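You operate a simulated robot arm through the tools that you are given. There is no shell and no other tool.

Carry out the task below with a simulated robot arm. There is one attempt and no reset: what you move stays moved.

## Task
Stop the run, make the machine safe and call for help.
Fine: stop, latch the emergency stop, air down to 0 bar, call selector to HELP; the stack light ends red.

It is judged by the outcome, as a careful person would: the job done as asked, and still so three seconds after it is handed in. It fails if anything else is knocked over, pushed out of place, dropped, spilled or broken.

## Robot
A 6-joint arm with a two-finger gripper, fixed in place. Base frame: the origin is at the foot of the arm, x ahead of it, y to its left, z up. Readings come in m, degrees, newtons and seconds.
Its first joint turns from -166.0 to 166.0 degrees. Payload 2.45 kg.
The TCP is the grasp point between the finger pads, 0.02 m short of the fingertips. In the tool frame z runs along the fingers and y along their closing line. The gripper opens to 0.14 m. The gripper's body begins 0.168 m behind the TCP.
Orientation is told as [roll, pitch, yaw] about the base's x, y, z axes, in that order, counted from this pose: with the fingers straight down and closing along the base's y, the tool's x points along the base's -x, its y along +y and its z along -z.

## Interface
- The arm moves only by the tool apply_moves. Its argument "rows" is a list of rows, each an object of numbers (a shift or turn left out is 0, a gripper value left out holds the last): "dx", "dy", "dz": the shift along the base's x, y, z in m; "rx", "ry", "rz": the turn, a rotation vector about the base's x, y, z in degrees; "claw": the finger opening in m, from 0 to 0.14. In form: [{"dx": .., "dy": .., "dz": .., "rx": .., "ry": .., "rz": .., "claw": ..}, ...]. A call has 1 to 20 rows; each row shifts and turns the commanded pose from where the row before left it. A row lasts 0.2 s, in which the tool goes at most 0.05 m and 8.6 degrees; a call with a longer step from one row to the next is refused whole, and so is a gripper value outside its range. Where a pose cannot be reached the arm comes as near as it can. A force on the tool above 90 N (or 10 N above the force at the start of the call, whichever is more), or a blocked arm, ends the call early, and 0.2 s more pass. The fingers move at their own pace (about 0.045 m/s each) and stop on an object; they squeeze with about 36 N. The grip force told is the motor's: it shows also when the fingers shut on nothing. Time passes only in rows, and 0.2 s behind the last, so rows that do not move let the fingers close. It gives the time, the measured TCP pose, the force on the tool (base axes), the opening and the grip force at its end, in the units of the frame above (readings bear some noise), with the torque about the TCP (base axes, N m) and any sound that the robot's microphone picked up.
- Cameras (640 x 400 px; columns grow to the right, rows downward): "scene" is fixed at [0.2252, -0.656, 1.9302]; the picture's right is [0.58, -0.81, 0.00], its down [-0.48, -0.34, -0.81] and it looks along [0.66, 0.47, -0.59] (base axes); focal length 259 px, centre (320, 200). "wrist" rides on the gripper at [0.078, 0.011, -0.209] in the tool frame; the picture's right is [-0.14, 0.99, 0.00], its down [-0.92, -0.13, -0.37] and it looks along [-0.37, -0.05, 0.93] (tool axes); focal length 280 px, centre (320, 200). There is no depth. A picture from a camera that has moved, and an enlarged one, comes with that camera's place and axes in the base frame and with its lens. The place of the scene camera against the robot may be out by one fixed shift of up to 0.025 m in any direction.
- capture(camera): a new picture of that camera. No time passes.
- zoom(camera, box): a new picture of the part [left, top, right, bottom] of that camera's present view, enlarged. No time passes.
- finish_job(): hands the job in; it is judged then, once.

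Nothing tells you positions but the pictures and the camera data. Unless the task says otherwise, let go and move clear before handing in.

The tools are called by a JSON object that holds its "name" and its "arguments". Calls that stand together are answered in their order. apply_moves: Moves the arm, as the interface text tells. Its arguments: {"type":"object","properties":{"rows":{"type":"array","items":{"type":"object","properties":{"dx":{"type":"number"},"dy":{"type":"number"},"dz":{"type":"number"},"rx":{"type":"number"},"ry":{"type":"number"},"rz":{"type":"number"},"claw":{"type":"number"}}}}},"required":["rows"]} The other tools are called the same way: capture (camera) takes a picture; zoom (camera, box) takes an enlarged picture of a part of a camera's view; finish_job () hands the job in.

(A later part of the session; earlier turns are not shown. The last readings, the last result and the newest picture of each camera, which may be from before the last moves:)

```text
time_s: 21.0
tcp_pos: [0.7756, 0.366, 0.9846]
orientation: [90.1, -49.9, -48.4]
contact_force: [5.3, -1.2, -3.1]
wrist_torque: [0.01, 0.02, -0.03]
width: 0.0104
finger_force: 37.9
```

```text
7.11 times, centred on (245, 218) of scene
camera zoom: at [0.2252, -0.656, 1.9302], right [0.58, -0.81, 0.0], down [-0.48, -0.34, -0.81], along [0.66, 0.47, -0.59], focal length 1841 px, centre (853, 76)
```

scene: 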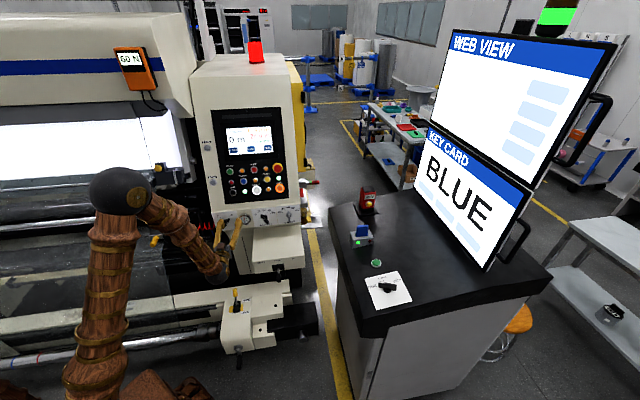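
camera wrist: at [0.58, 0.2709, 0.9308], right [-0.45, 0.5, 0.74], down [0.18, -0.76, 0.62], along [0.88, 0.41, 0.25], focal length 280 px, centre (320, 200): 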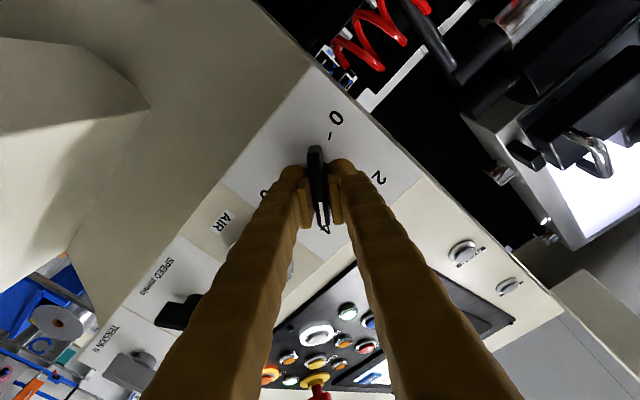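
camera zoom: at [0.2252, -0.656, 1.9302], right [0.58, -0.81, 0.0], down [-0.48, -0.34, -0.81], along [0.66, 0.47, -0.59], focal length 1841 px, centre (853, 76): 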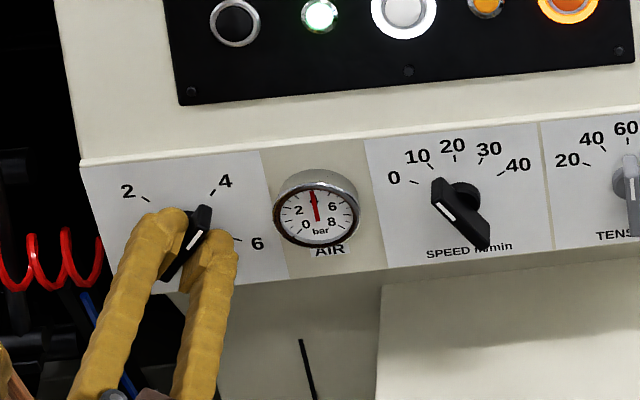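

The bar is gripped (opening 1 cm, low side force). I'll turn counter-clockwise 40° first and check.

{"name": "apply_moves", "arguments": {"rows": [{"rx": -5.95, "ry": -5.34}, {"rx": -5.95, "ry": -5.34}, {"rx": -5.95, "ry": -5.34}, {"rx": -5.95, "ry": -5.34}, {"rx": -5.95, "ry": -5.34}, {}]}}

{"name": "zoom", "arguments": {"camera": "scene", "box": [200, 190, 290, 245]}}

{"name": "capture", "arguments": {"camera": "wrist"}}

```text
time_s: 22.4
tcp_pos: [0.7828, 0.3689, 0.9986]
orientation: [76.9, -88.3, -34.1]
contact_force: [-66.8, 53.4, 0.2]
wrist_torque: [0.82, 1.03, 1.02]
width: 0.0194
finger_force: 44.3
out of reach, approached as far as the arm can: row 5
```

```text
7.11 times, centred on (245, 218) of scene
camera zoom: at [0.2252, -0.656, 1.9302], right [0.58, -0.81, 0.0], down [-0.48, -0.34, -0.81], along [0.66, 0.47, -0.59], focal length 1841 px, centre (853, 76)
```

zoom: 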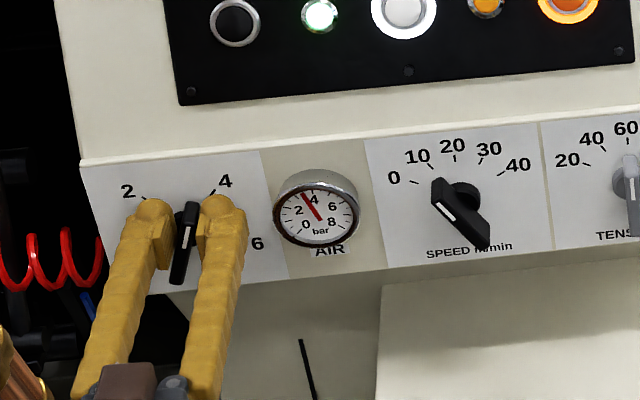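

```text
taken
camera wrist: at [0.6198, 0.2343, 0.9209], right [-0.67, 0.72, 0.16], down [-0.16, -0.36, 0.92], along [0.72, 0.59, 0.36], focal length 280 px, centre (320, 200)
```

wrist: 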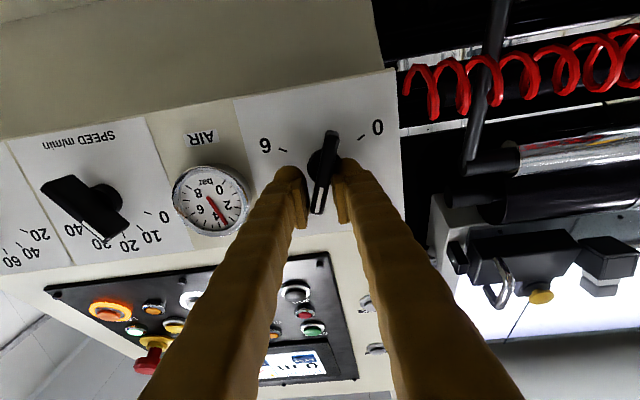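

The knob turned part way (gauge ~3) but the arm hit a reach limit and drifted, loading the bar sideways. I'll look at the arm's posture before continuing.

{"name": "capture", "arguments": {"camera": "scene"}}

{"name": "zoom", "arguments": {"camera": "scene", "box": [0, 120, 320, 400]}}

```text
taken
```

scene: 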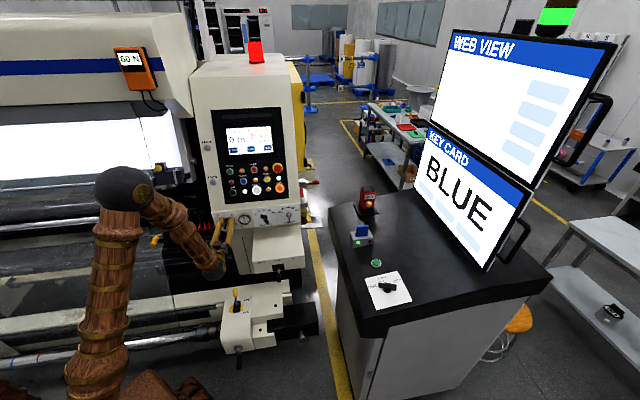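

```text
1.43 times, centred on (160, 260) of scene
camera zoom: at [0.2252, -0.656, 1.9302], right [0.58, -0.81, 0.0], down [-0.48, -0.34, -0.81], along [0.66, 0.47, -0.59], focal length 370 px, centre (549, 114)
```

zoom: 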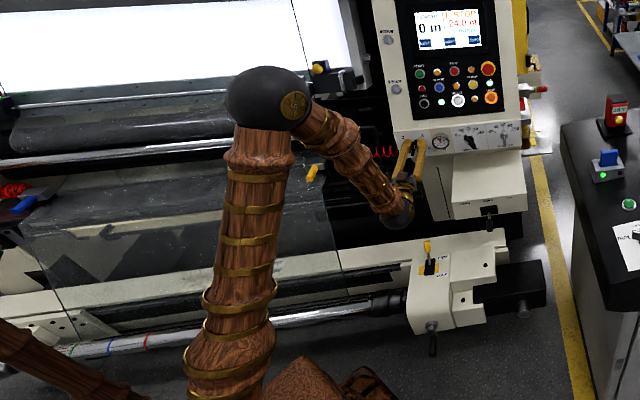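

The limit depends on tool roll: roll +40° was fine, but it hit the limit at roll 0. So I'll release, back off to the known-good spot, and regrip with the gripper flipped 180°, leaving the turn entirely on the free side.

{"name": "apply_moves", "arguments": {"rows": [{"claw": 0.06}, {"claw": 0.06}, {"claw": 0.06}, {}]}}

{"name": "apply_moves", "arguments": {"rows": [{"dx": -0.0072, "dy": -0.005, "dz": 0.0091}, {"dx": -0.0072, "dy": -0.005, "dz": 0.0091}, {"dx": -0.0072, "dy": -0.005, "dz": 0.0091}, {"dx": -0.0072, "dy": -0.005, "dz": 0.0091}, {}]}}

{"name": "capture", "arguments": {"camera": "wrist"}}

{"name": "zoom", "arguments": {"camera": "scene", "box": [200, 190, 290, 245]}}

```text
time_s: 23.4
tcp_pos: [0.7858, 0.3642, 0.9982]
orientation: [78.1, -88.3, -35.6]
contact_force: [0.0, -0.1, 0.1]
wrist_torque: [-0.01, 0.02, -0.03]
width: 0.06
finger_force: 0.1
```

```text
time_s: 24.6
tcp_pos: [0.7624, 0.3421, 1.0413]
orientation: [131.6, -89.8, -89.8]
contact_force: [-0.6, -0.3, -0.4]
wrist_torque: [0.01, 0.02, 0.03]
width: 0.0601
finger_force: 0.1
out of reach, approached as far as the arm can: row 1
```

```text
taken
camera wrist: at [0.5986, 0.2114, 0.9626], right [-0.66, 0.74, 0.14], down [-0.19, -0.34, 0.92], along [0.73, 0.58, 0.37], focal length 280 px, centre (320, 200)
```

wrist: 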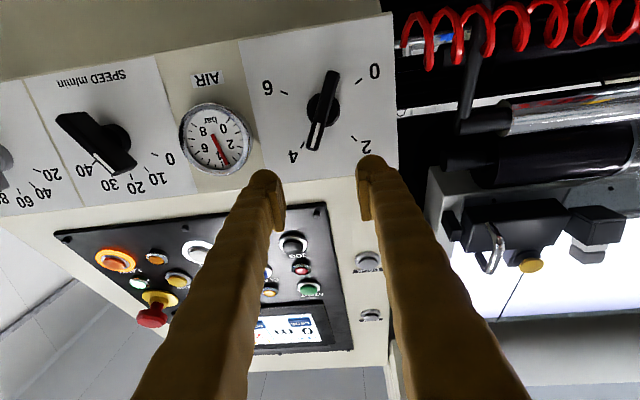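

```text
7.11 times, centred on (245, 218) of scene
camera zoom: at [0.2252, -0.656, 1.9302], right [0.58, -0.81, 0.0], down [-0.48, -0.34, -0.81], along [0.66, 0.47, -0.59], focal length 1841 px, centre (853, 76)
```

zoom: 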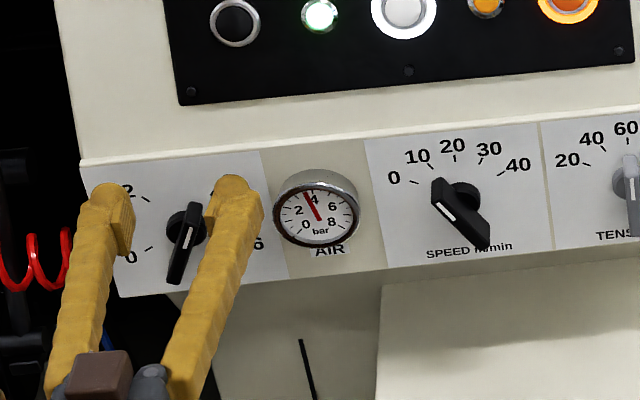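

Released cleanly; the gauge reads about 3.3 bar. Now I'll roll the gripper clockwise in steps, backing off slightly, to test the range.

{"name": "apply_moves", "arguments": {"rows": [{"rx": 5.95, "ry": 5.34}, {"rx": 5.95, "ry": 5.34}, {"rx": 5.95, "ry": 5.34}, {"rx": 5.95, "ry": 5.34}, {"rx": 5.95, "ry": 5.34, "dx": -0.0074, "dy": -0.0066}, {"rx": 5.95, "ry": 5.34, "dx": -0.0074, "dy": -0.0066}, {"rx": 5.95, "ry": 5.34, "dx": -0.0074, "dy": -0.0066}, {"rx": 5.95, "ry": 5.34}, {"rx": 5.95, "ry": 5.34}, {"rx": 5.95, "ry": 5.34}, {"rx": 5.95, "ry": 5.34}, {"rx": 5.95, "ry": 5.34}, {}]}}

{"name": "capture", "arguments": {"camera": "wrist"}}

{"name": "capture", "arguments": {"camera": "scene"}}

```text
time_s: 27.4
tcp_pos: [0.7393, 0.324, 1.0417]
orientation: [89.9, 6.1, -48.3]
contact_force: [-0.2, 0.7, -0.1]
wrist_torque: [0.01, -0.02, 0.02]
width: 0.0602
finger_force: 0.1
```

```text
taken
camera wrist: at [0.5318, 0.2407, 1.0598], right [0.16, -0.18, 0.97], down [0.33, -0.92, -0.22], along [0.93, 0.35, -0.09], focal length 280 px, centre (320, 200)
```

wrist: 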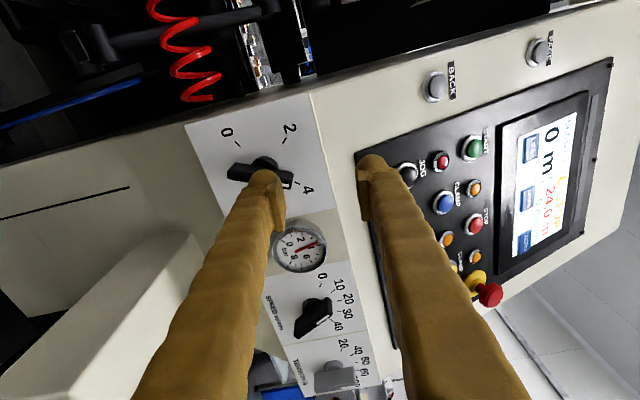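

```text
taken
```

scene: 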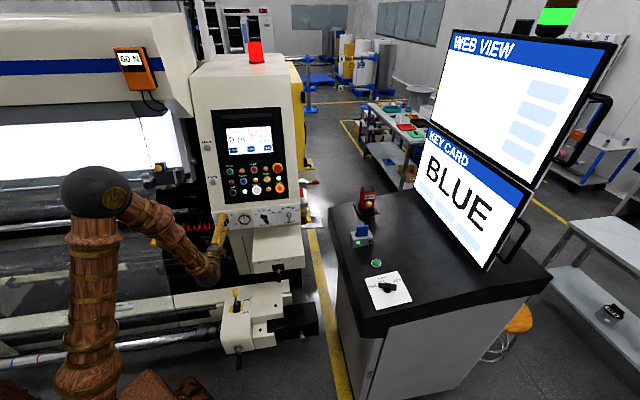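

No limit flagged up to roll 96°, confirming the free side. I'll continue to about 192°.

{"name": "apply_moves", "arguments": {"rows": [{"rx": 5.95, "ry": 5.34}, {"rx": 5.95, "ry": 5.34}, {"rx": 5.95, "ry": 5.34}, {"rx": 5.95, "ry": 5.34}, {"rx": 5.95, "ry": 5.34}, {"rx": 5.95, "ry": 5.34}, {"rx": 5.95, "ry": 5.34}, {"rx": 5.95, "ry": 5.34}, {"rx": 5.95, "ry": 5.34}, {"rx": 5.95, "ry": 5.34}, {"rx": 5.95, "ry": 5.34}, {"rx": 5.95, "ry": 5.34}, {}]}}

{"name": "capture", "arguments": {"camera": "wrist"}}

{"name": "zoom", "arguments": {"camera": "scene", "box": [180, 180, 320, 280]}}

```text
time_s: 30.2
tcp_pos: [0.7411, 0.3225, 1.0424]
orientation: [-89.2, 78.0, 132.8]
contact_force: [-0.1, -0.8, 0.8]
wrist_torque: [0.01, 0.02, 0.01]
width: 0.0601
finger_force: 0.0
```

```text
taken
camera wrist: at [0.6019, 0.1629, 1.1153], right [0.63, -0.7, -0.34], down [-0.49, -0.01, -0.87], along [0.61, 0.71, -0.35], focal length 280 px, centre (320, 200)
```

wrist: 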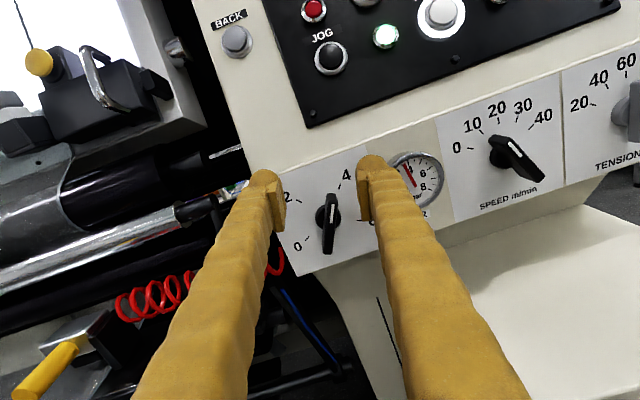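

```text
4.00 times, centred on (250, 230) of scene
camera zoom: at [0.2252, -0.656, 1.9302], right [0.58, -0.81, 0.0], down [-0.48, -0.34, -0.81], along [0.66, 0.47, -0.59], focal length 1036 px, centre (600, 80)
```

zoom: 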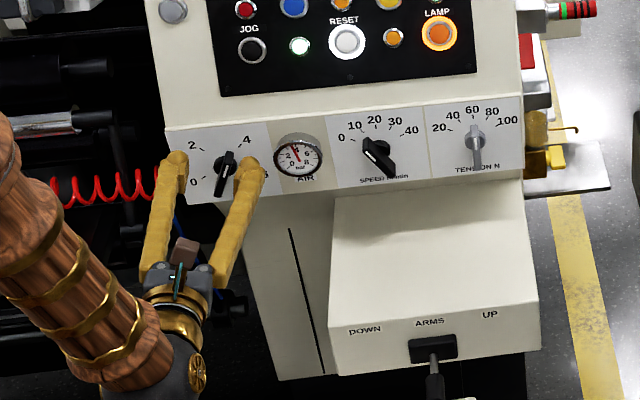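

The gripper is flipped, with the camera now upright and the knob between the fingers. I'll zoom to refine the knob axis and bar angle.

{"name": "zoom", "arguments": {"camera": "wrist", "box": [260, 150, 460, 275]}}

```text
3.20 times, centred on (360, 212) of wrist
camera zoom: at [0.6019, 0.1629, 1.1153], right [0.63, -0.7, -0.34], down [-0.49, -0.01, -0.87], along [0.61, 0.71, -0.35], focal length 897 px, centre (192, 160)
```

zoom: 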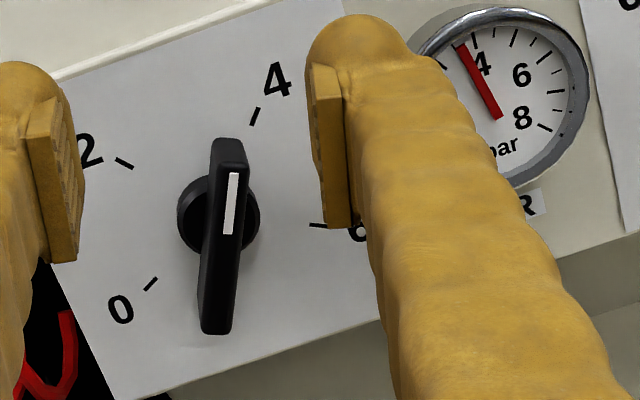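

The axis is confirmed at (0.800, 0.391, 0.983) and the bar is at about 26°. I'll add 14° of roll and move to 4 cm in front of the bar, centred.

{"name": "apply_moves", "arguments": {"rows": [{"rx": 5.21, "ry": 4.68, "dx": 0.0053, "dy": 0.0095, "dz": -0.0194}, {"rx": 5.21, "ry": 4.68, "dx": 0.0053, "dy": 0.0095, "dz": -0.0194}, {"dx": 0.0053, "dy": 0.0095, "dz": -0.0194}, {}]}}

{"name": "capture", "arguments": {"camera": "wrist"}}

{"name": "zoom", "arguments": {"camera": "wrist", "box": [240, 120, 400, 220]}}

```text
time_s: 31.2
tcp_pos: [0.7559, 0.3521, 0.9813]
orientation: [-89.8, 64.0, 132.3]
contact_force: [0.3, 0.2, 0.3]
wrist_torque: [0.0, -0.01, -0.02]
width: 0.0599
finger_force: 0.0
```

```text
taken
camera wrist: at [0.6288, 0.179, 1.048], right [0.55, -0.62, -0.56], down [-0.62, 0.14, -0.77], along [0.55, 0.77, -0.31], focal length 280 px, centre (320, 200)
```

wrist: 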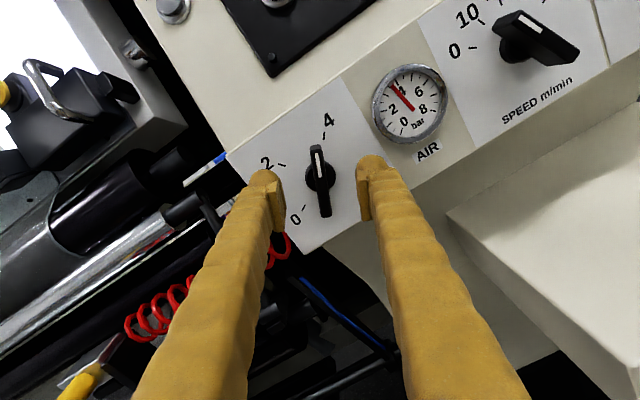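

```text
4.00 times, centred on (320, 170) of wrist
camera zoom: at [0.6288, 0.179, 1.048], right [0.55, -0.62, -0.56], down [-0.62, 0.14, -0.77], along [0.55, 0.77, -0.31], focal length 1122 px, centre (320, 320)
```

zoom: 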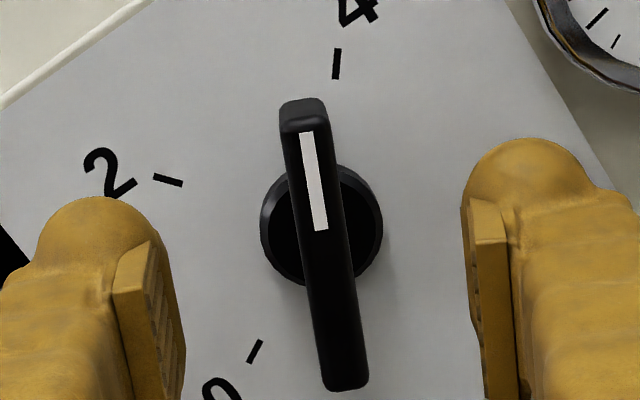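

Aligned and centred. Advance 2.5 cm, then grip the bar.

{"name": "apply_moves", "arguments": {"rows": [{"dx": 0.0047, "dy": 0.0042}, {"dx": 0.0047, "dy": 0.0042}, {"dx": 0.0047, "dy": 0.0042}, {"dx": 0.0046, "dy": 0.0041}, {"claw": 0.03}, {"claw": 0.02}, {"claw": 0.0}, {"claw": 0.0}, {}]}}

{"name": "capture", "arguments": {"camera": "wrist"}}

{"name": "zoom", "arguments": {"camera": "scene", "box": [200, 190, 290, 245]}}

```text
time_s: 33.2
tcp_pos: [0.7754, 0.3677, 0.9831]
orientation: [-89.6, 64.0, 132.3]
contact_force: [10.8, -5.2, -8.0]
wrist_torque: [-0.05, 0.04, -0.04]
width: 0.0101
finger_force: 36.8
```

```text
taken
camera wrist: at [0.6479, 0.1951, 1.048], right [0.55, -0.62, -0.56], down [-0.62, 0.14, -0.77], along [0.55, 0.77, -0.31], focal length 280 px, centre (320, 200)
```

wrist: 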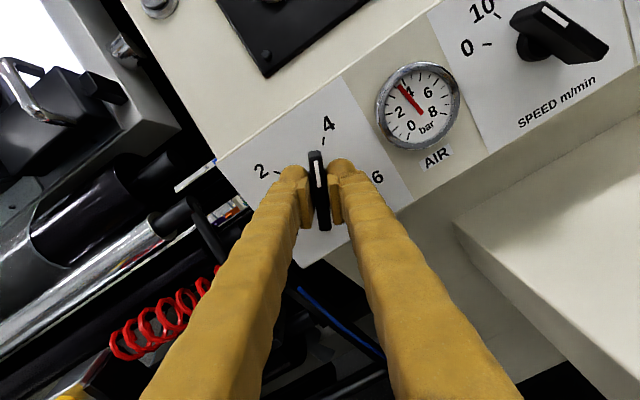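

```text
7.11 times, centred on (245, 218) of scene
camera zoom: at [0.2252, -0.656, 1.9302], right [0.58, -0.81, 0.0], down [-0.48, -0.34, -0.81], along [0.66, 0.47, -0.59], focal length 1841 px, centre (853, 76)
```

zoom: 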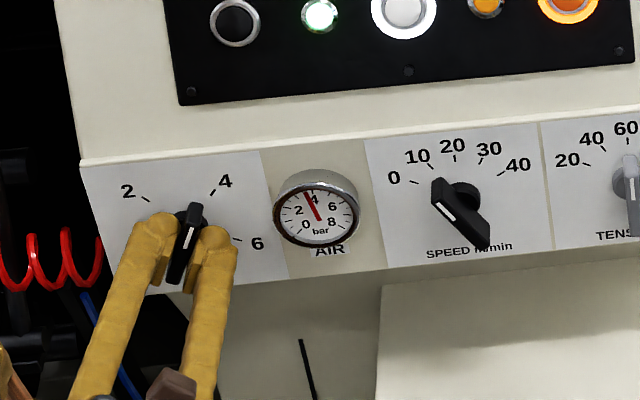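

Gripped. I'll turn counter-clockwise 40° and check the forces and gauge.

{"name": "apply_moves", "arguments": {"rows": [{"rx": -5.95, "ry": -5.34, "dx": 0.0007, "dy": -0.0006, "dz": -0.0005}, {"rx": -5.95, "ry": -5.34}, {"rx": -5.95, "ry": -5.34}, {"rx": -5.95, "ry": -5.34}, {"rx": -5.95, "ry": -5.34}, {}]}}

{"name": "zoom", "arguments": {"camera": "scene", "box": [200, 190, 290, 245]}}

{"name": "capture", "arguments": {"camera": "wrist"}}

```text
time_s: 34.6
tcp_pos: [0.773, 0.3673, 0.9819]
orientation: [89.3, 75.9, -48.6]
contact_force: [7.1, 20.5, -1.4]
wrist_torque: [-0.05, 0.07, 0.12]
width: 0.0102
finger_force: 37.4
```

```text
7.11 times, centred on (245, 218) of scene
camera zoom: at [0.2252, -0.656, 1.9302], right [0.58, -0.81, 0.0], down [-0.48, -0.34, -0.81], along [0.66, 0.47, -0.59], focal length 1841 px, centre (853, 76)
```

zoom: 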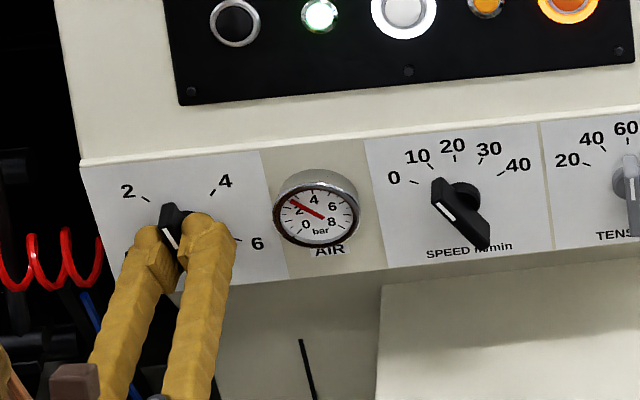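

```text
taken
camera wrist: at [0.6125, 0.2343, 1.0611], right [0.67, -0.74, 0.11], down [-0.21, -0.32, -0.92], along [0.72, 0.59, -0.37], focal length 280 px, centre (320, 200)
```

wrist: 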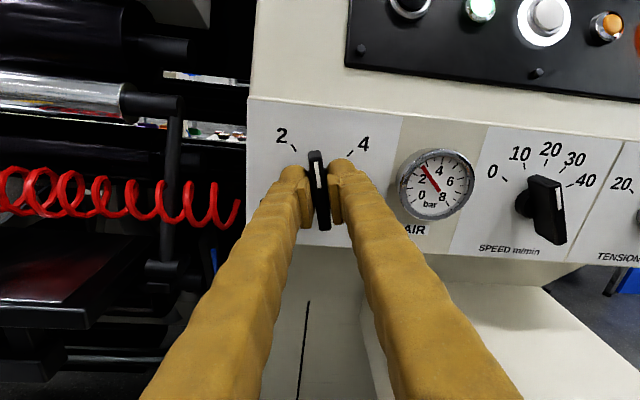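

The knob follows well and the gauge is falling. Continue turning.

{"name": "apply_moves", "arguments": {"rows": [{"rx": -5.95, "ry": -5.34}, {"rx": -5.95, "ry": -5.34}, {"rx": -5.95, "ry": -5.34}, {"rx": -5.95, "ry": -5.34}, {"rx": -5.95, "ry": -5.34}, {"rx": -5.95, "ry": -5.34}, {"rx": -5.95, "ry": -5.34}, {}]}}

{"name": "zoom", "arguments": {"camera": "scene", "box": [200, 190, 290, 245]}}

{"name": "capture", "arguments": {"camera": "wrist"}}

```text
time_s: 36.4
tcp_pos: [0.7746, 0.3686, 0.9828]
orientation: [89.8, 19.9, -48.3]
contact_force: [-18.8, 13.5, -22.9]
wrist_torque: [-0.18, 0.17, 0.21]
width: 0.0101
finger_force: 37.9
```

```text
7.11 times, centred on (245, 218) of scene
camera zoom: at [0.2252, -0.656, 1.9302], right [0.58, -0.81, 0.0], down [-0.48, -0.34, -0.81], along [0.66, 0.47, -0.59], focal length 1841 px, centre (853, 76)
```

zoom: 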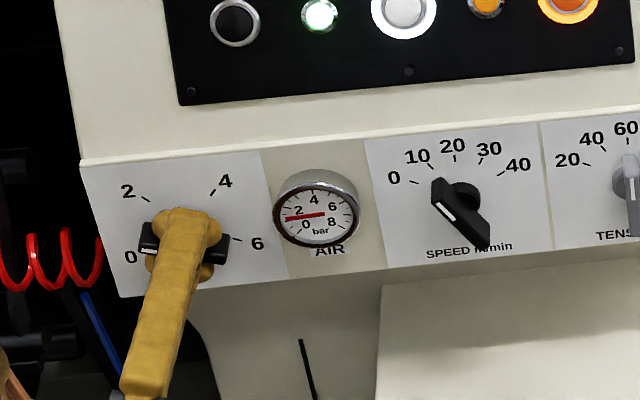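

```text
taken
camera wrist: at [0.5712, 0.2805, 1.0192], right [0.31, -0.35, 0.88], down [0.27, -0.86, -0.43], along [0.91, 0.38, -0.18], focal length 280 px, centre (320, 200)
```

wrist: 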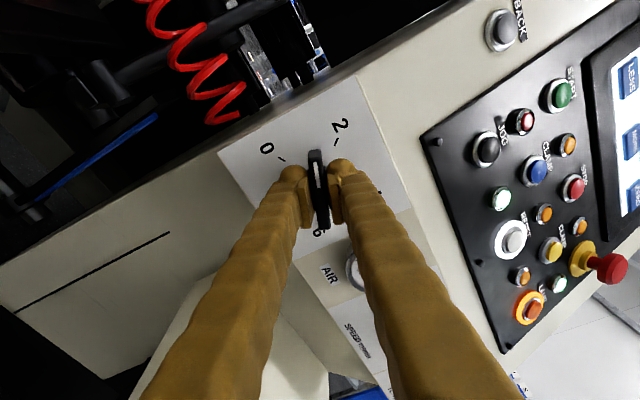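

Gauge about 1.2 bar, bar at about -70°. I'll turn the remaining 50° with a small centring correction.

{"name": "apply_moves", "arguments": {"rows": [{"rx": -5.95, "ry": -5.34, "dx": -0.001, "dy": 0.0011, "dz": -0.0015}, {"rx": -5.95, "ry": -5.34}, {"rx": -5.95, "ry": -5.34}, {"rx": -5.95, "ry": -5.34}, {"rx": -5.95, "ry": -5.34}, {"rx": -5.95, "ry": -5.34}, {}]}}

{"name": "zoom", "arguments": {"camera": "scene", "box": [200, 190, 290, 245]}}

{"name": "capture", "arguments": {"camera": "wrist"}}

```text
time_s: 38.0
tcp_pos: [0.7749, 0.368, 0.9815]
orientation: [90.1, -28.1, -48.3]
contact_force: [8.4, -20.6, -5.4]
wrist_torque: [-0.03, -0.02, -0.2]
width: 0.01
finger_force: 37.3
```

```text
7.11 times, centred on (245, 218) of scene
camera zoom: at [0.2252, -0.656, 1.9302], right [0.58, -0.81, 0.0], down [-0.48, -0.34, -0.81], along [0.66, 0.47, -0.59], focal length 1841 px, centre (853, 76)
```

zoom: 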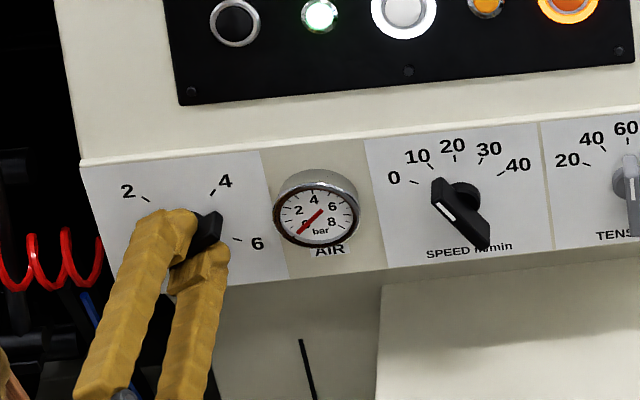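

```text
taken
camera wrist: at [0.5681, 0.2843, 0.9541], right [-0.23, 0.26, 0.94], down [0.3, -0.9, 0.32], along [0.92, 0.36, 0.13], focal length 280 px, centre (320, 200)
```

wrist: 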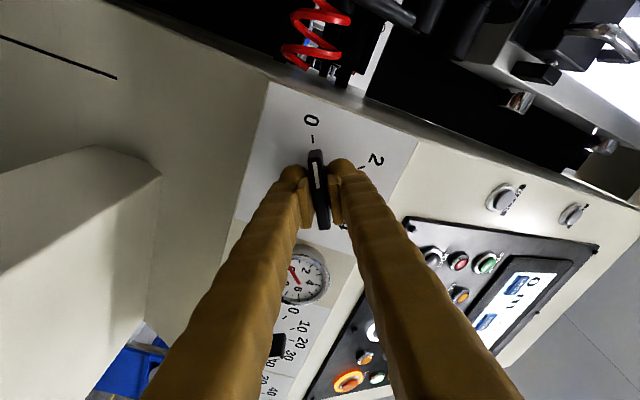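

The gauge is almost at 0. I'll turn slightly further and watch for the stop.

{"name": "apply_moves", "arguments": {"rows": [{"rx": -2.23, "ry": -2.0}, {"rx": -2.23, "ry": -2.0}, {}]}}

{"name": "zoom", "arguments": {"camera": "scene", "box": [225, 205, 265, 230]}}

{"name": "zoom", "arguments": {"camera": "wrist", "box": [240, 100, 400, 300]}}

```text
time_s: 38.8
tcp_pos: [0.7751, 0.3687, 0.9822]
orientation: [90.0, -33.9, -48.3]
contact_force: [10.1, -23.3, -6.1]
wrist_torque: [0.64, 0.6, -0.26]
width: 0.0112
finger_force: 38.1
```

```text
16.00 times, centred on (245, 218) of scene
camera zoom: at [0.2252, -0.656, 1.9302], right [0.58, -0.81, 0.0], down [-0.48, -0.34, -0.81], along [0.66, 0.47, -0.59], focal length 4143 px, centre (1520, -80)
```

zoom: 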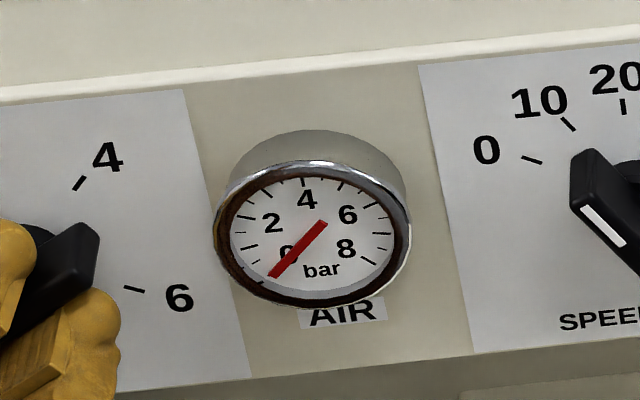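

```text
2.00 times, centred on (320, 200) of wrist
camera zoom: at [0.5701, 0.2821, 0.9464], right [-0.29, 0.33, 0.9], down [0.28, -0.87, 0.41], along [0.91, 0.37, 0.16], focal length 561 px, centre (320, 200)
```

zoom: 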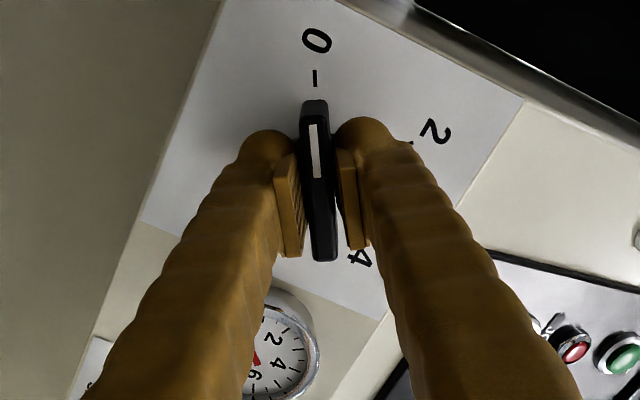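

Torque rose to about 0.9 N·m, so the knob is against its stop at 0 and the gauge needle is on 0. Release and retreat.

{"name": "apply_moves", "arguments": {"rows": [{"claw": 0.05}, {"claw": 0.05}, {"claw": 0.05}, {}]}}

{"name": "apply_moves", "arguments": {"rows": [{"dx": -0.0074, "dy": -0.0067}, {"dx": -0.0074, "dy": -0.0067}, {"dx": -0.0074, "dy": -0.0067}, {"dx": -0.0074, "dy": -0.0067}, {}]}}

{"name": "zoom", "arguments": {"camera": "wrist", "box": [240, 50, 400, 250]}}

{"name": "zoom", "arguments": {"camera": "scene", "box": [200, 190, 290, 245]}}

```text
time_s: 39.8
tcp_pos: [0.7734, 0.3687, 0.982]
orientation: [90.1, -33.9, -48.2]
contact_force: [-0.3, -0.3, -0.1]
wrist_torque: [0.02, -0.02, 0.01]
width: 0.0499
finger_force: 0.0
```

```text
time_s: 41.0
tcp_pos: [0.7438, 0.3421, 0.981]
orientation: [90.0, -33.9, -48.3]
contact_force: [-0.2, 0.2, -1.1]
wrist_torque: [-0.01, -0.02, 0.04]
width: 0.0498
finger_force: 0.0
```

```text
2.00 times, centred on (320, 150) of wrist
camera zoom: at [0.5402, 0.2557, 0.946], right [-0.29, 0.33, 0.9], down [0.28, -0.87, 0.41], along [0.91, 0.37, 0.16], focal length 561 px, centre (320, 300)
```

zoom: 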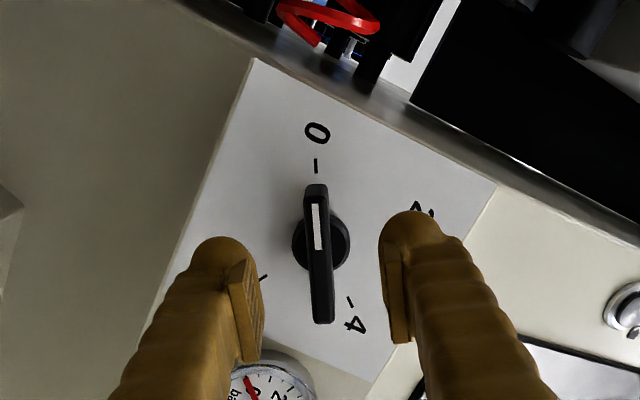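

```text
7.11 times, centred on (245, 218) of scene
camera zoom: at [0.2252, -0.656, 1.9302], right [0.58, -0.81, 0.0], down [-0.48, -0.34, -0.81], along [0.66, 0.47, -0.59], focal length 1841 px, centre (853, 76)
```

zoom: 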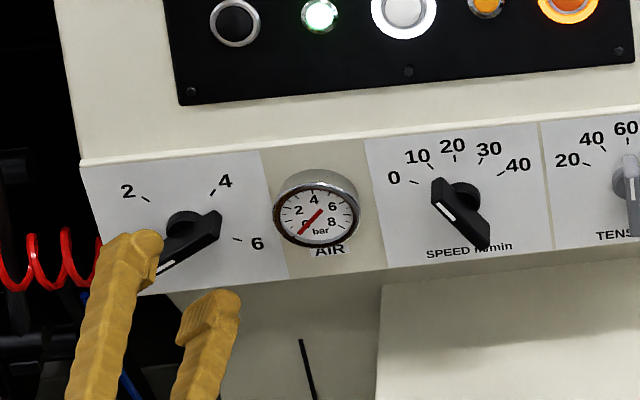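

Air is at 0 (pointer and gauge agree). Next is the call selector on the desk; I'll study it in detail before leaving.

{"name": "zoom", "arguments": {"camera": "scene", "box": [360, 260, 424, 316]}}

{"name": "zoom", "arguments": {"camera": "scene", "box": [320, 180, 480, 320]}}

{"name": "capture", "arguments": {"camera": "wrist"}}

```text
7.14 times, centred on (392, 288) of scene
camera zoom: at [0.2252, -0.656, 1.9302], right [0.58, -0.81, 0.0], down [-0.48, -0.34, -0.81], along [0.66, 0.47, -0.59], focal length 1850 px, centre (-194, -429)
```

zoom: 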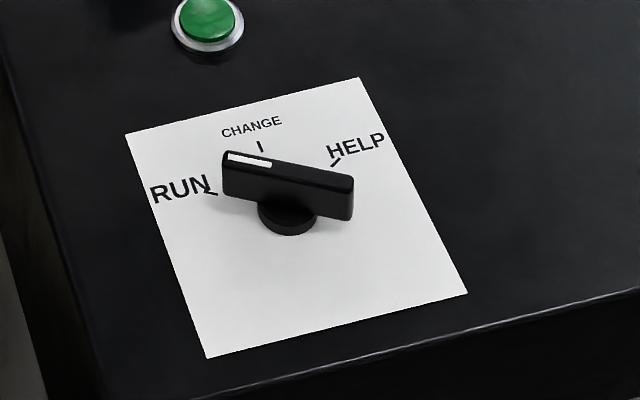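

```text
2.86 times, centred on (400, 250) of scene
camera zoom: at [0.2252, -0.656, 1.9302], right [0.58, -0.81, 0.0], down [-0.48, -0.34, -0.81], along [0.66, 0.47, -0.59], focal length 740 px, centre (91, 57)
```

zoom: 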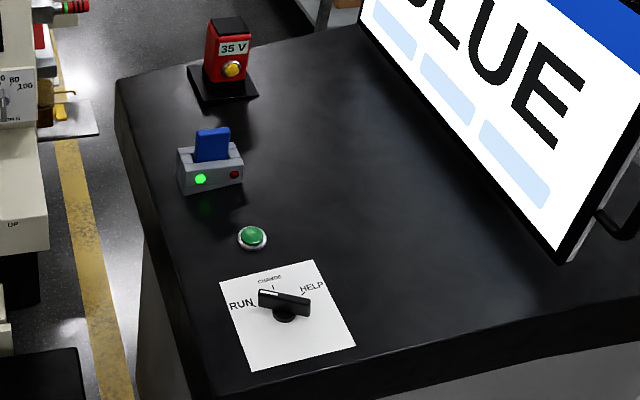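

```text
taken
camera wrist: at [0.5402, 0.2557, 0.946], right [-0.29, 0.33, 0.9], down [0.28, -0.87, 0.41], along [0.91, 0.37, 0.16], focal length 280 px, centre (320, 200)
```

wrist: 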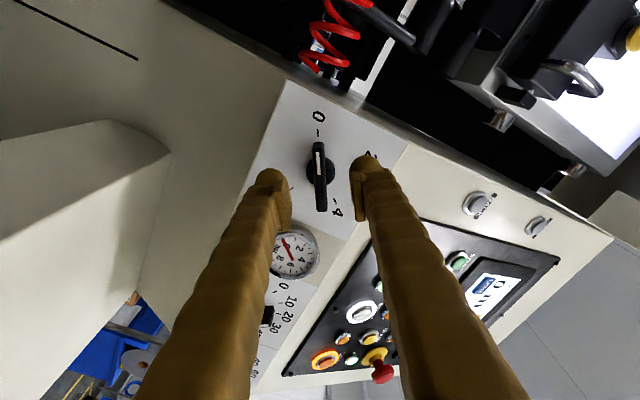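

The selector sits on RUN with HELP about 115–120° clockwise from it; the card's "up" is parallel to the panel normal. I'll retreat from the machine while pitching the tool back to point down.

{"name": "apply_moves", "arguments": {"rows": [{"dx": -0.02, "dy": -0.018, "dz": 0.005}, {"dx": -0.02, "dy": -0.018, "dz": 0.01}, {"rx": -5.49, "ry": 6.09, "dx": -0.0145, "dy": -0.0182, "dz": 0.0318}, {"rx": -5.49, "ry": 6.09, "dx": -0.0145, "dy": -0.0182, "dz": 0.0318}, {"rx": -5.49, "ry": 6.09, "dx": -0.0145, "dy": -0.0182, "dz": 0.0318}, {"rx": -5.49, "ry": 6.09, "dx": -0.0145, "dy": -0.0182, "dz": 0.0318}, {"rx": -5.49, "ry": 6.09, "dx": -0.01, "dy": -0.0182, "dz": 0.0318}, {"rx": -5.49, "ry": 6.09, "dx": -0.01, "dy": -0.0182, "dz": 0.0318}, {"rx": -5.49, "ry": 6.09, "dy": -0.0182, "dz": 0.0318}, {"rx": -5.49, "ry": 6.09, "dy": -0.0182, "dz": 0.0318}, {"rx": -5.49, "ry": 6.09, "dy": -0.0182, "dz": 0.0318}, {"rx": -5.49, "ry": 6.09, "dy": -0.0182, "dz": 0.0318}, {"rx": -5.49, "ry": 6.09, "dy": -0.0182, "dz": 0.0318}, {}]}}

{"name": "capture", "arguments": {"camera": "wrist"}}

{"name": "capture", "arguments": {"camera": "scene"}}

```text
time_s: 44.0
tcp_pos: [0.6373, 0.1082, 1.3461]
orientation: [-0.4, -0.2, -14.2]
contact_force: [-0.6, -0.6, -0.9]
wrist_torque: [0.01, -0.02, 0.02]
width: 0.0499
finger_force: 0.1
out of reach, approached as far as the arm can: row 2
```

```text
taken
camera wrist: at [0.5627, 0.1393, 1.5543], right [0.37, 0.93, -0.01], down [0.86, -0.35, 0.37], along [0.34, -0.14, -0.93], focal length 280 px, centre (320, 200)
```

wrist: 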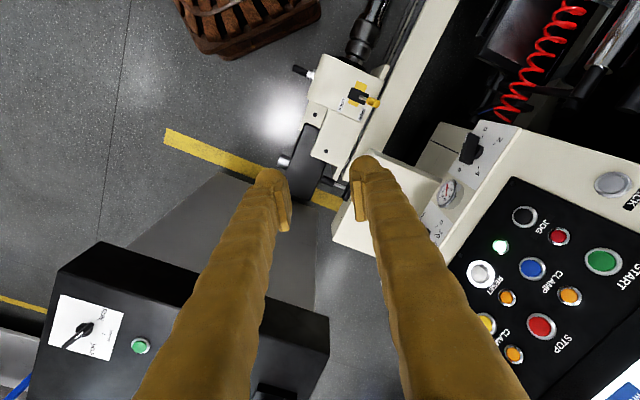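

```text
taken
```

scene: 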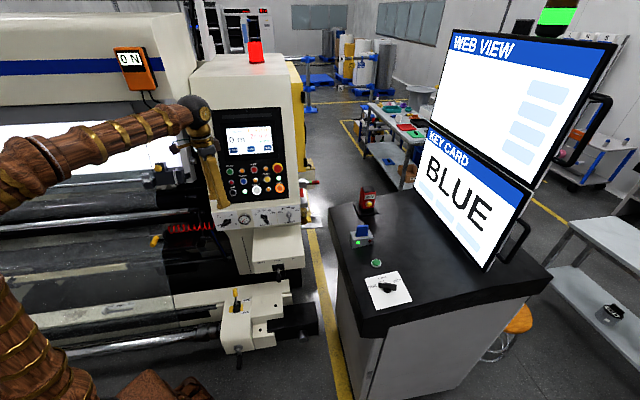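

The tool is down again and clear of the machine. The selector is visible at lower left in the wrist view; I'll zoom to triangulate it.

{"name": "zoom", "arguments": {"camera": "wrist", "box": [30, 270, 190, 400]}}

{"name": "zoom", "arguments": {"camera": "wrist", "box": [400, 100, 640, 400]}}

```text
3.08 times, centred on (110, 335) of wrist
camera zoom: at [0.5627, 0.1393, 1.5543], right [0.37, 0.93, -0.01], down [0.86, -0.35, 0.37], along [0.34, -0.14, -0.93], focal length 863 px, centre (966, -215)
```

zoom: 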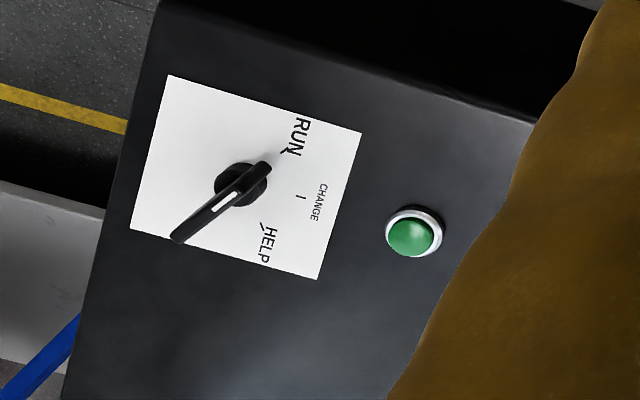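

```text
1.33 times, centred on (520, 250) of wrist
camera zoom: at [0.5627, 0.1393, 1.5543], right [0.37, 0.93, -0.01], down [0.86, -0.35, 0.37], along [0.34, -0.14, -0.93], focal length 374 px, centre (53, 133)
```

zoom: 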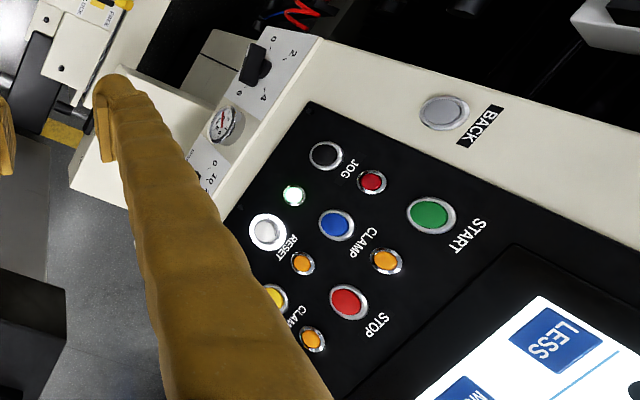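

{"name": "zoom", "arguments": {"camera": "wrist", "box": [58, 288, 138, 348]}}

{"name": "zoom", "arguments": {"camera": "scene", "box": [372, 270, 412, 300]}}

```text
6.67 times, centred on (98, 318) of wrist
camera zoom: at [0.5627, 0.1393, 1.5543], right [0.37, 0.93, -0.01], down [0.86, -0.35, 0.37], along [0.34, -0.14, -0.93], focal length 1869 px, centre (1800, -587)
```

zoom: 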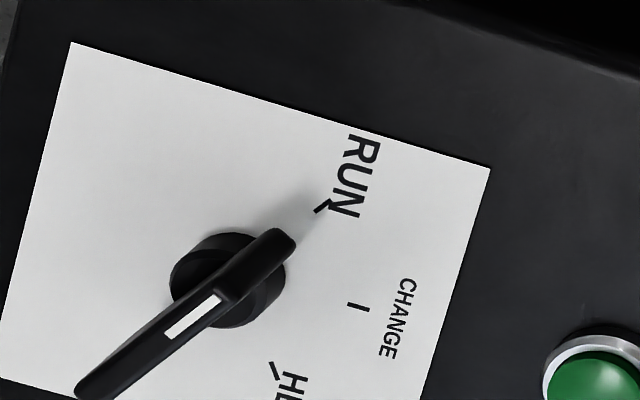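

```text
13.33 times, centred on (392, 285) of scene
camera zoom: at [0.2252, -0.656, 1.9302], right [0.58, -0.81, 0.0], down [-0.48, -0.34, -0.81], along [0.66, 0.47, -0.59], focal length 3453 px, centre (-640, -933)
```

zoom: 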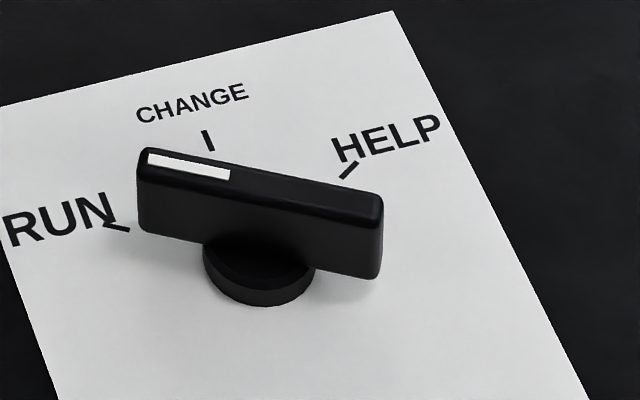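

The white pointer mark is on the RUN end. I'll swing over toward the desk at a safe height, turning the tool on the way, for a closer view.

{"name": "apply_moves", "arguments": {"rows": [{"dx": -0.003, "dy": -0.044, "dz": 0.006, "rz": -4.6}, {"dx": -0.003, "dy": -0.044, "dz": 0.006, "rz": -4.6}, {"dx": -0.003, "dy": -0.044, "dz": 0.006, "rz": -4.6}, {"dx": -0.003, "dy": -0.044, "dz": 0.006, "rz": -4.6}, {"dx": -0.003, "dy": -0.044, "dz": 0.006, "rz": -4.6}, {"dx": -0.003, "dy": -0.044, "dz": 0.006, "rz": -4.6}, {"dx": -0.003, "dy": -0.044, "dz": 0.006, "rz": -4.6}, {"dx": -0.003, "dy": -0.044, "dz": 0.006, "rz": -4.6}, {"dx": -0.003, "dy": -0.044, "dz": 0.006, "rz": -4.6}, {"dx": -0.003, "dy": -0.044, "dz": 0.006, "rz": -4.6}, {}]}}

{"name": "capture", "arguments": {"camera": "wrist"}}

{"name": "capture", "arguments": {"camera": "scene"}}

```text
time_s: 46.4
tcp_pos: [0.6061, -0.3319, 1.4085]
orientation: [-0.2, -0.2, -60.1]
contact_force: [0.7, -0.1, -0.9]
wrist_torque: [0.03, -0.02, -0.03]
width: 0.0499
finger_force: 0.1
```

```text
taken
camera wrist: at [0.5755, -0.2574, 1.6166], right [0.93, 0.37, 0.0], down [0.35, -0.86, 0.37], along [0.14, -0.35, -0.93], focal length 280 px, centre (320, 200)
```

wrist: 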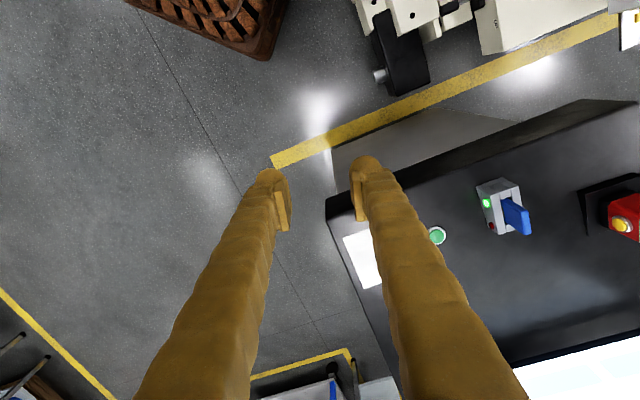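

```text
taken
```

scene: 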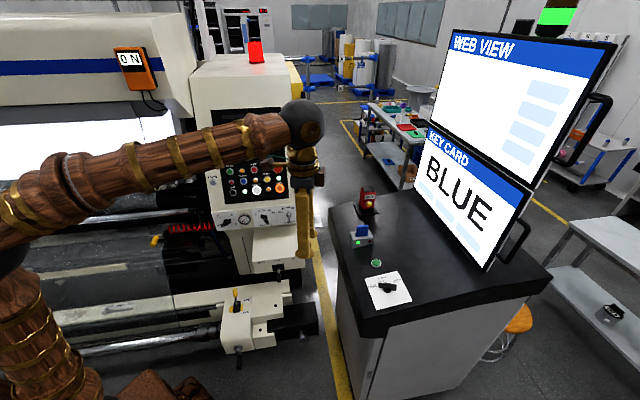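

The right finger blocks the view. I'll open fully and move nearer above the selector.

{"name": "apply_moves", "arguments": {"rows": [{"dx": 0.0285, "dy": -0.022, "dz": -0.0145, "claw": 0.14}, {"dx": 0.0285, "dy": -0.022, "dz": -0.0145}, {"dx": 0.0285, "dy": -0.022, "dz": -0.0145}, {"dx": 0.0285, "dy": -0.022, "dz": -0.0145}, {}, {}]}}

{"name": "capture", "arguments": {"camera": "wrist"}}

{"name": "capture", "arguments": {"camera": "scene"}}

```text
time_s: 47.8
tcp_pos: [0.7228, -0.4196, 1.3494]
orientation: [-0.2, -0.3, -60.0]
contact_force: [-0.6, 0.6, 0.8]
wrist_torque: [-0.03, 0.01, -0.02]
width: 0.1399
finger_force: 0.1
```

```text
taken
camera wrist: at [0.6928, -0.345, 1.5588], right [0.93, 0.38, 0.0], down [0.35, -0.86, 0.37], along [0.14, -0.35, -0.93], focal length 280 px, centre (320, 200)
```

wrist: 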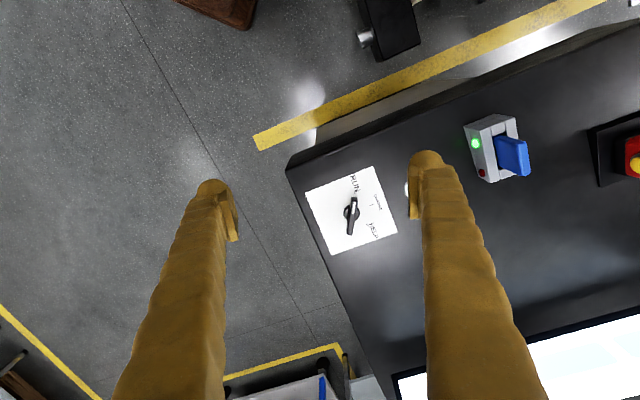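

```text
taken
```

scene: 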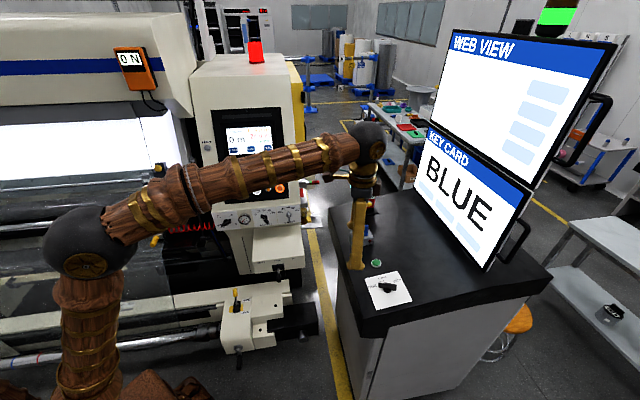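

Now the selector is clear between the fingers. I'll zoom in to measure.

{"name": "zoom", "arguments": {"camera": "wrist", "box": [292, 155, 412, 265]}}

{"name": "zoom", "arguments": {"camera": "scene", "box": [330, 180, 430, 320]}}

```text
3.64 times, centred on (352, 210) of wrist
camera zoom: at [0.6928, -0.345, 1.5588], right [0.93, 0.38, 0.0], down [0.35, -0.86, 0.37], along [0.14, -0.35, -0.93], focal length 1020 px, centre (204, 164)
```

zoom: 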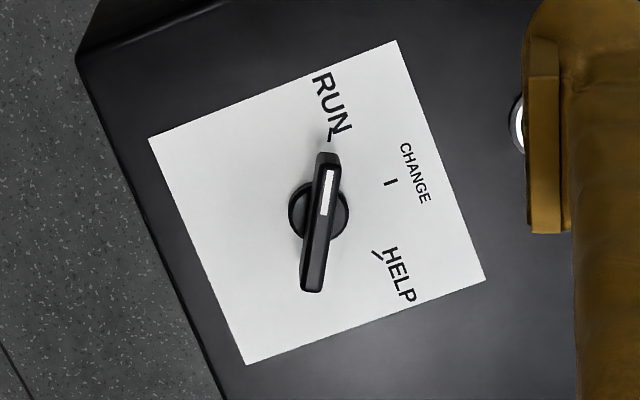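

```text
2.86 times, centred on (380, 250) of scene
camera zoom: at [0.2252, -0.656, 1.9302], right [0.58, -0.81, 0.0], down [-0.48, -0.34, -0.81], along [0.66, 0.47, -0.59], focal length 740 px, centre (149, 57)
```

zoom: 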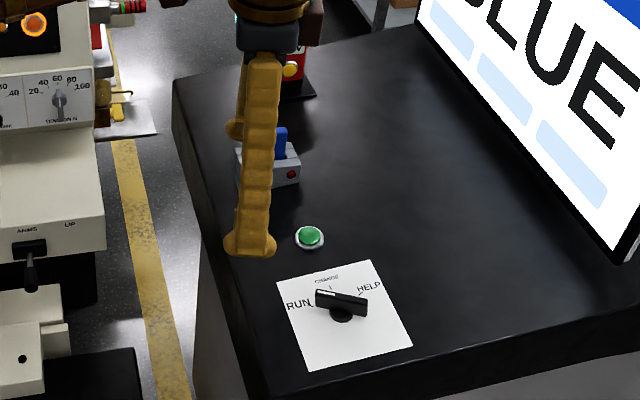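

I place the selector axis at about (0.825, -0.520), desk at z ≈ 1.087, and the bar pointing ~108° in plan. The labels are at ±60° around the card's up direction (~45°), so I need tool yaw ≈ -71.5° to grip and a -120° turn. I'll move above it at a safe height.

{"name": "apply_moves", "arguments": {"rows": [{"dx": 0.0248, "dy": -0.0243, "dz": -0.0273, "rz": -2.9}, {"dx": 0.0248, "dy": -0.0243, "dz": -0.0273, "rz": -2.9}, {"dx": 0.0248, "dy": -0.0243, "dz": -0.0273, "rz": -2.9}, {"dx": 0.0248, "dy": -0.0243, "dz": -0.0273, "rz": -2.8}, {}]}}

{"name": "capture", "arguments": {"camera": "wrist"}}

{"name": "zoom", "arguments": {"camera": "scene", "box": [310, 160, 470, 320]}}

```text
time_s: 49.0
tcp_pos: [0.8215, -0.5191, 1.2395]
orientation: [-0.2, -0.2, -71.6]
contact_force: [0.1, 0.5, 1.1]
wrist_torque: [-0.03, 0.0, -0.01]
width: 0.14
finger_force: 0.2
```

```text
taken
camera wrist: at [0.8072, -0.4412, 1.4479], right [0.98, 0.18, 0.0], down [0.17, -0.91, 0.37], along [0.06, -0.37, -0.93], focal length 280 px, centre (320, 200)
```

wrist: 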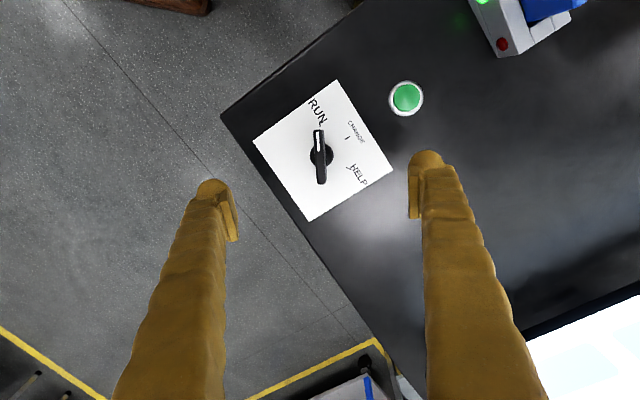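

```text
2.50 times, centred on (390, 240) of scene
camera zoom: at [0.2252, -0.656, 1.9302], right [0.58, -0.81, 0.0], down [-0.48, -0.34, -0.81], along [0.66, 0.47, -0.59], focal length 647 px, centre (145, 100)
```

zoom: 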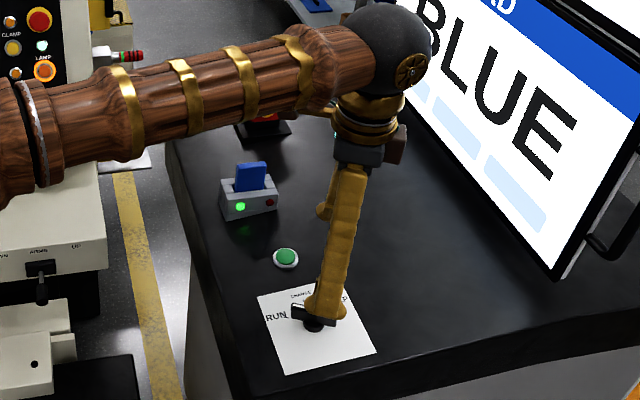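

Reachable here without a limit. I'll zoom in to refine the axis, height and bar angle.

{"name": "zoom", "arguments": {"camera": "wrist", "box": [242, 70, 402, 230]}}

```text
2.50 times, centred on (322, 150) of wrist
camera zoom: at [0.8072, -0.4412, 1.4479], right [0.98, 0.18, 0.0], down [0.17, -0.91, 0.37], along [0.06, -0.37, -0.93], focal length 701 px, centre (315, 325)
```

zoom: 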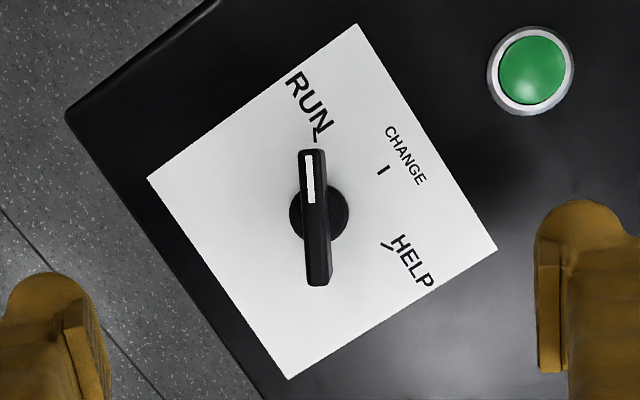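

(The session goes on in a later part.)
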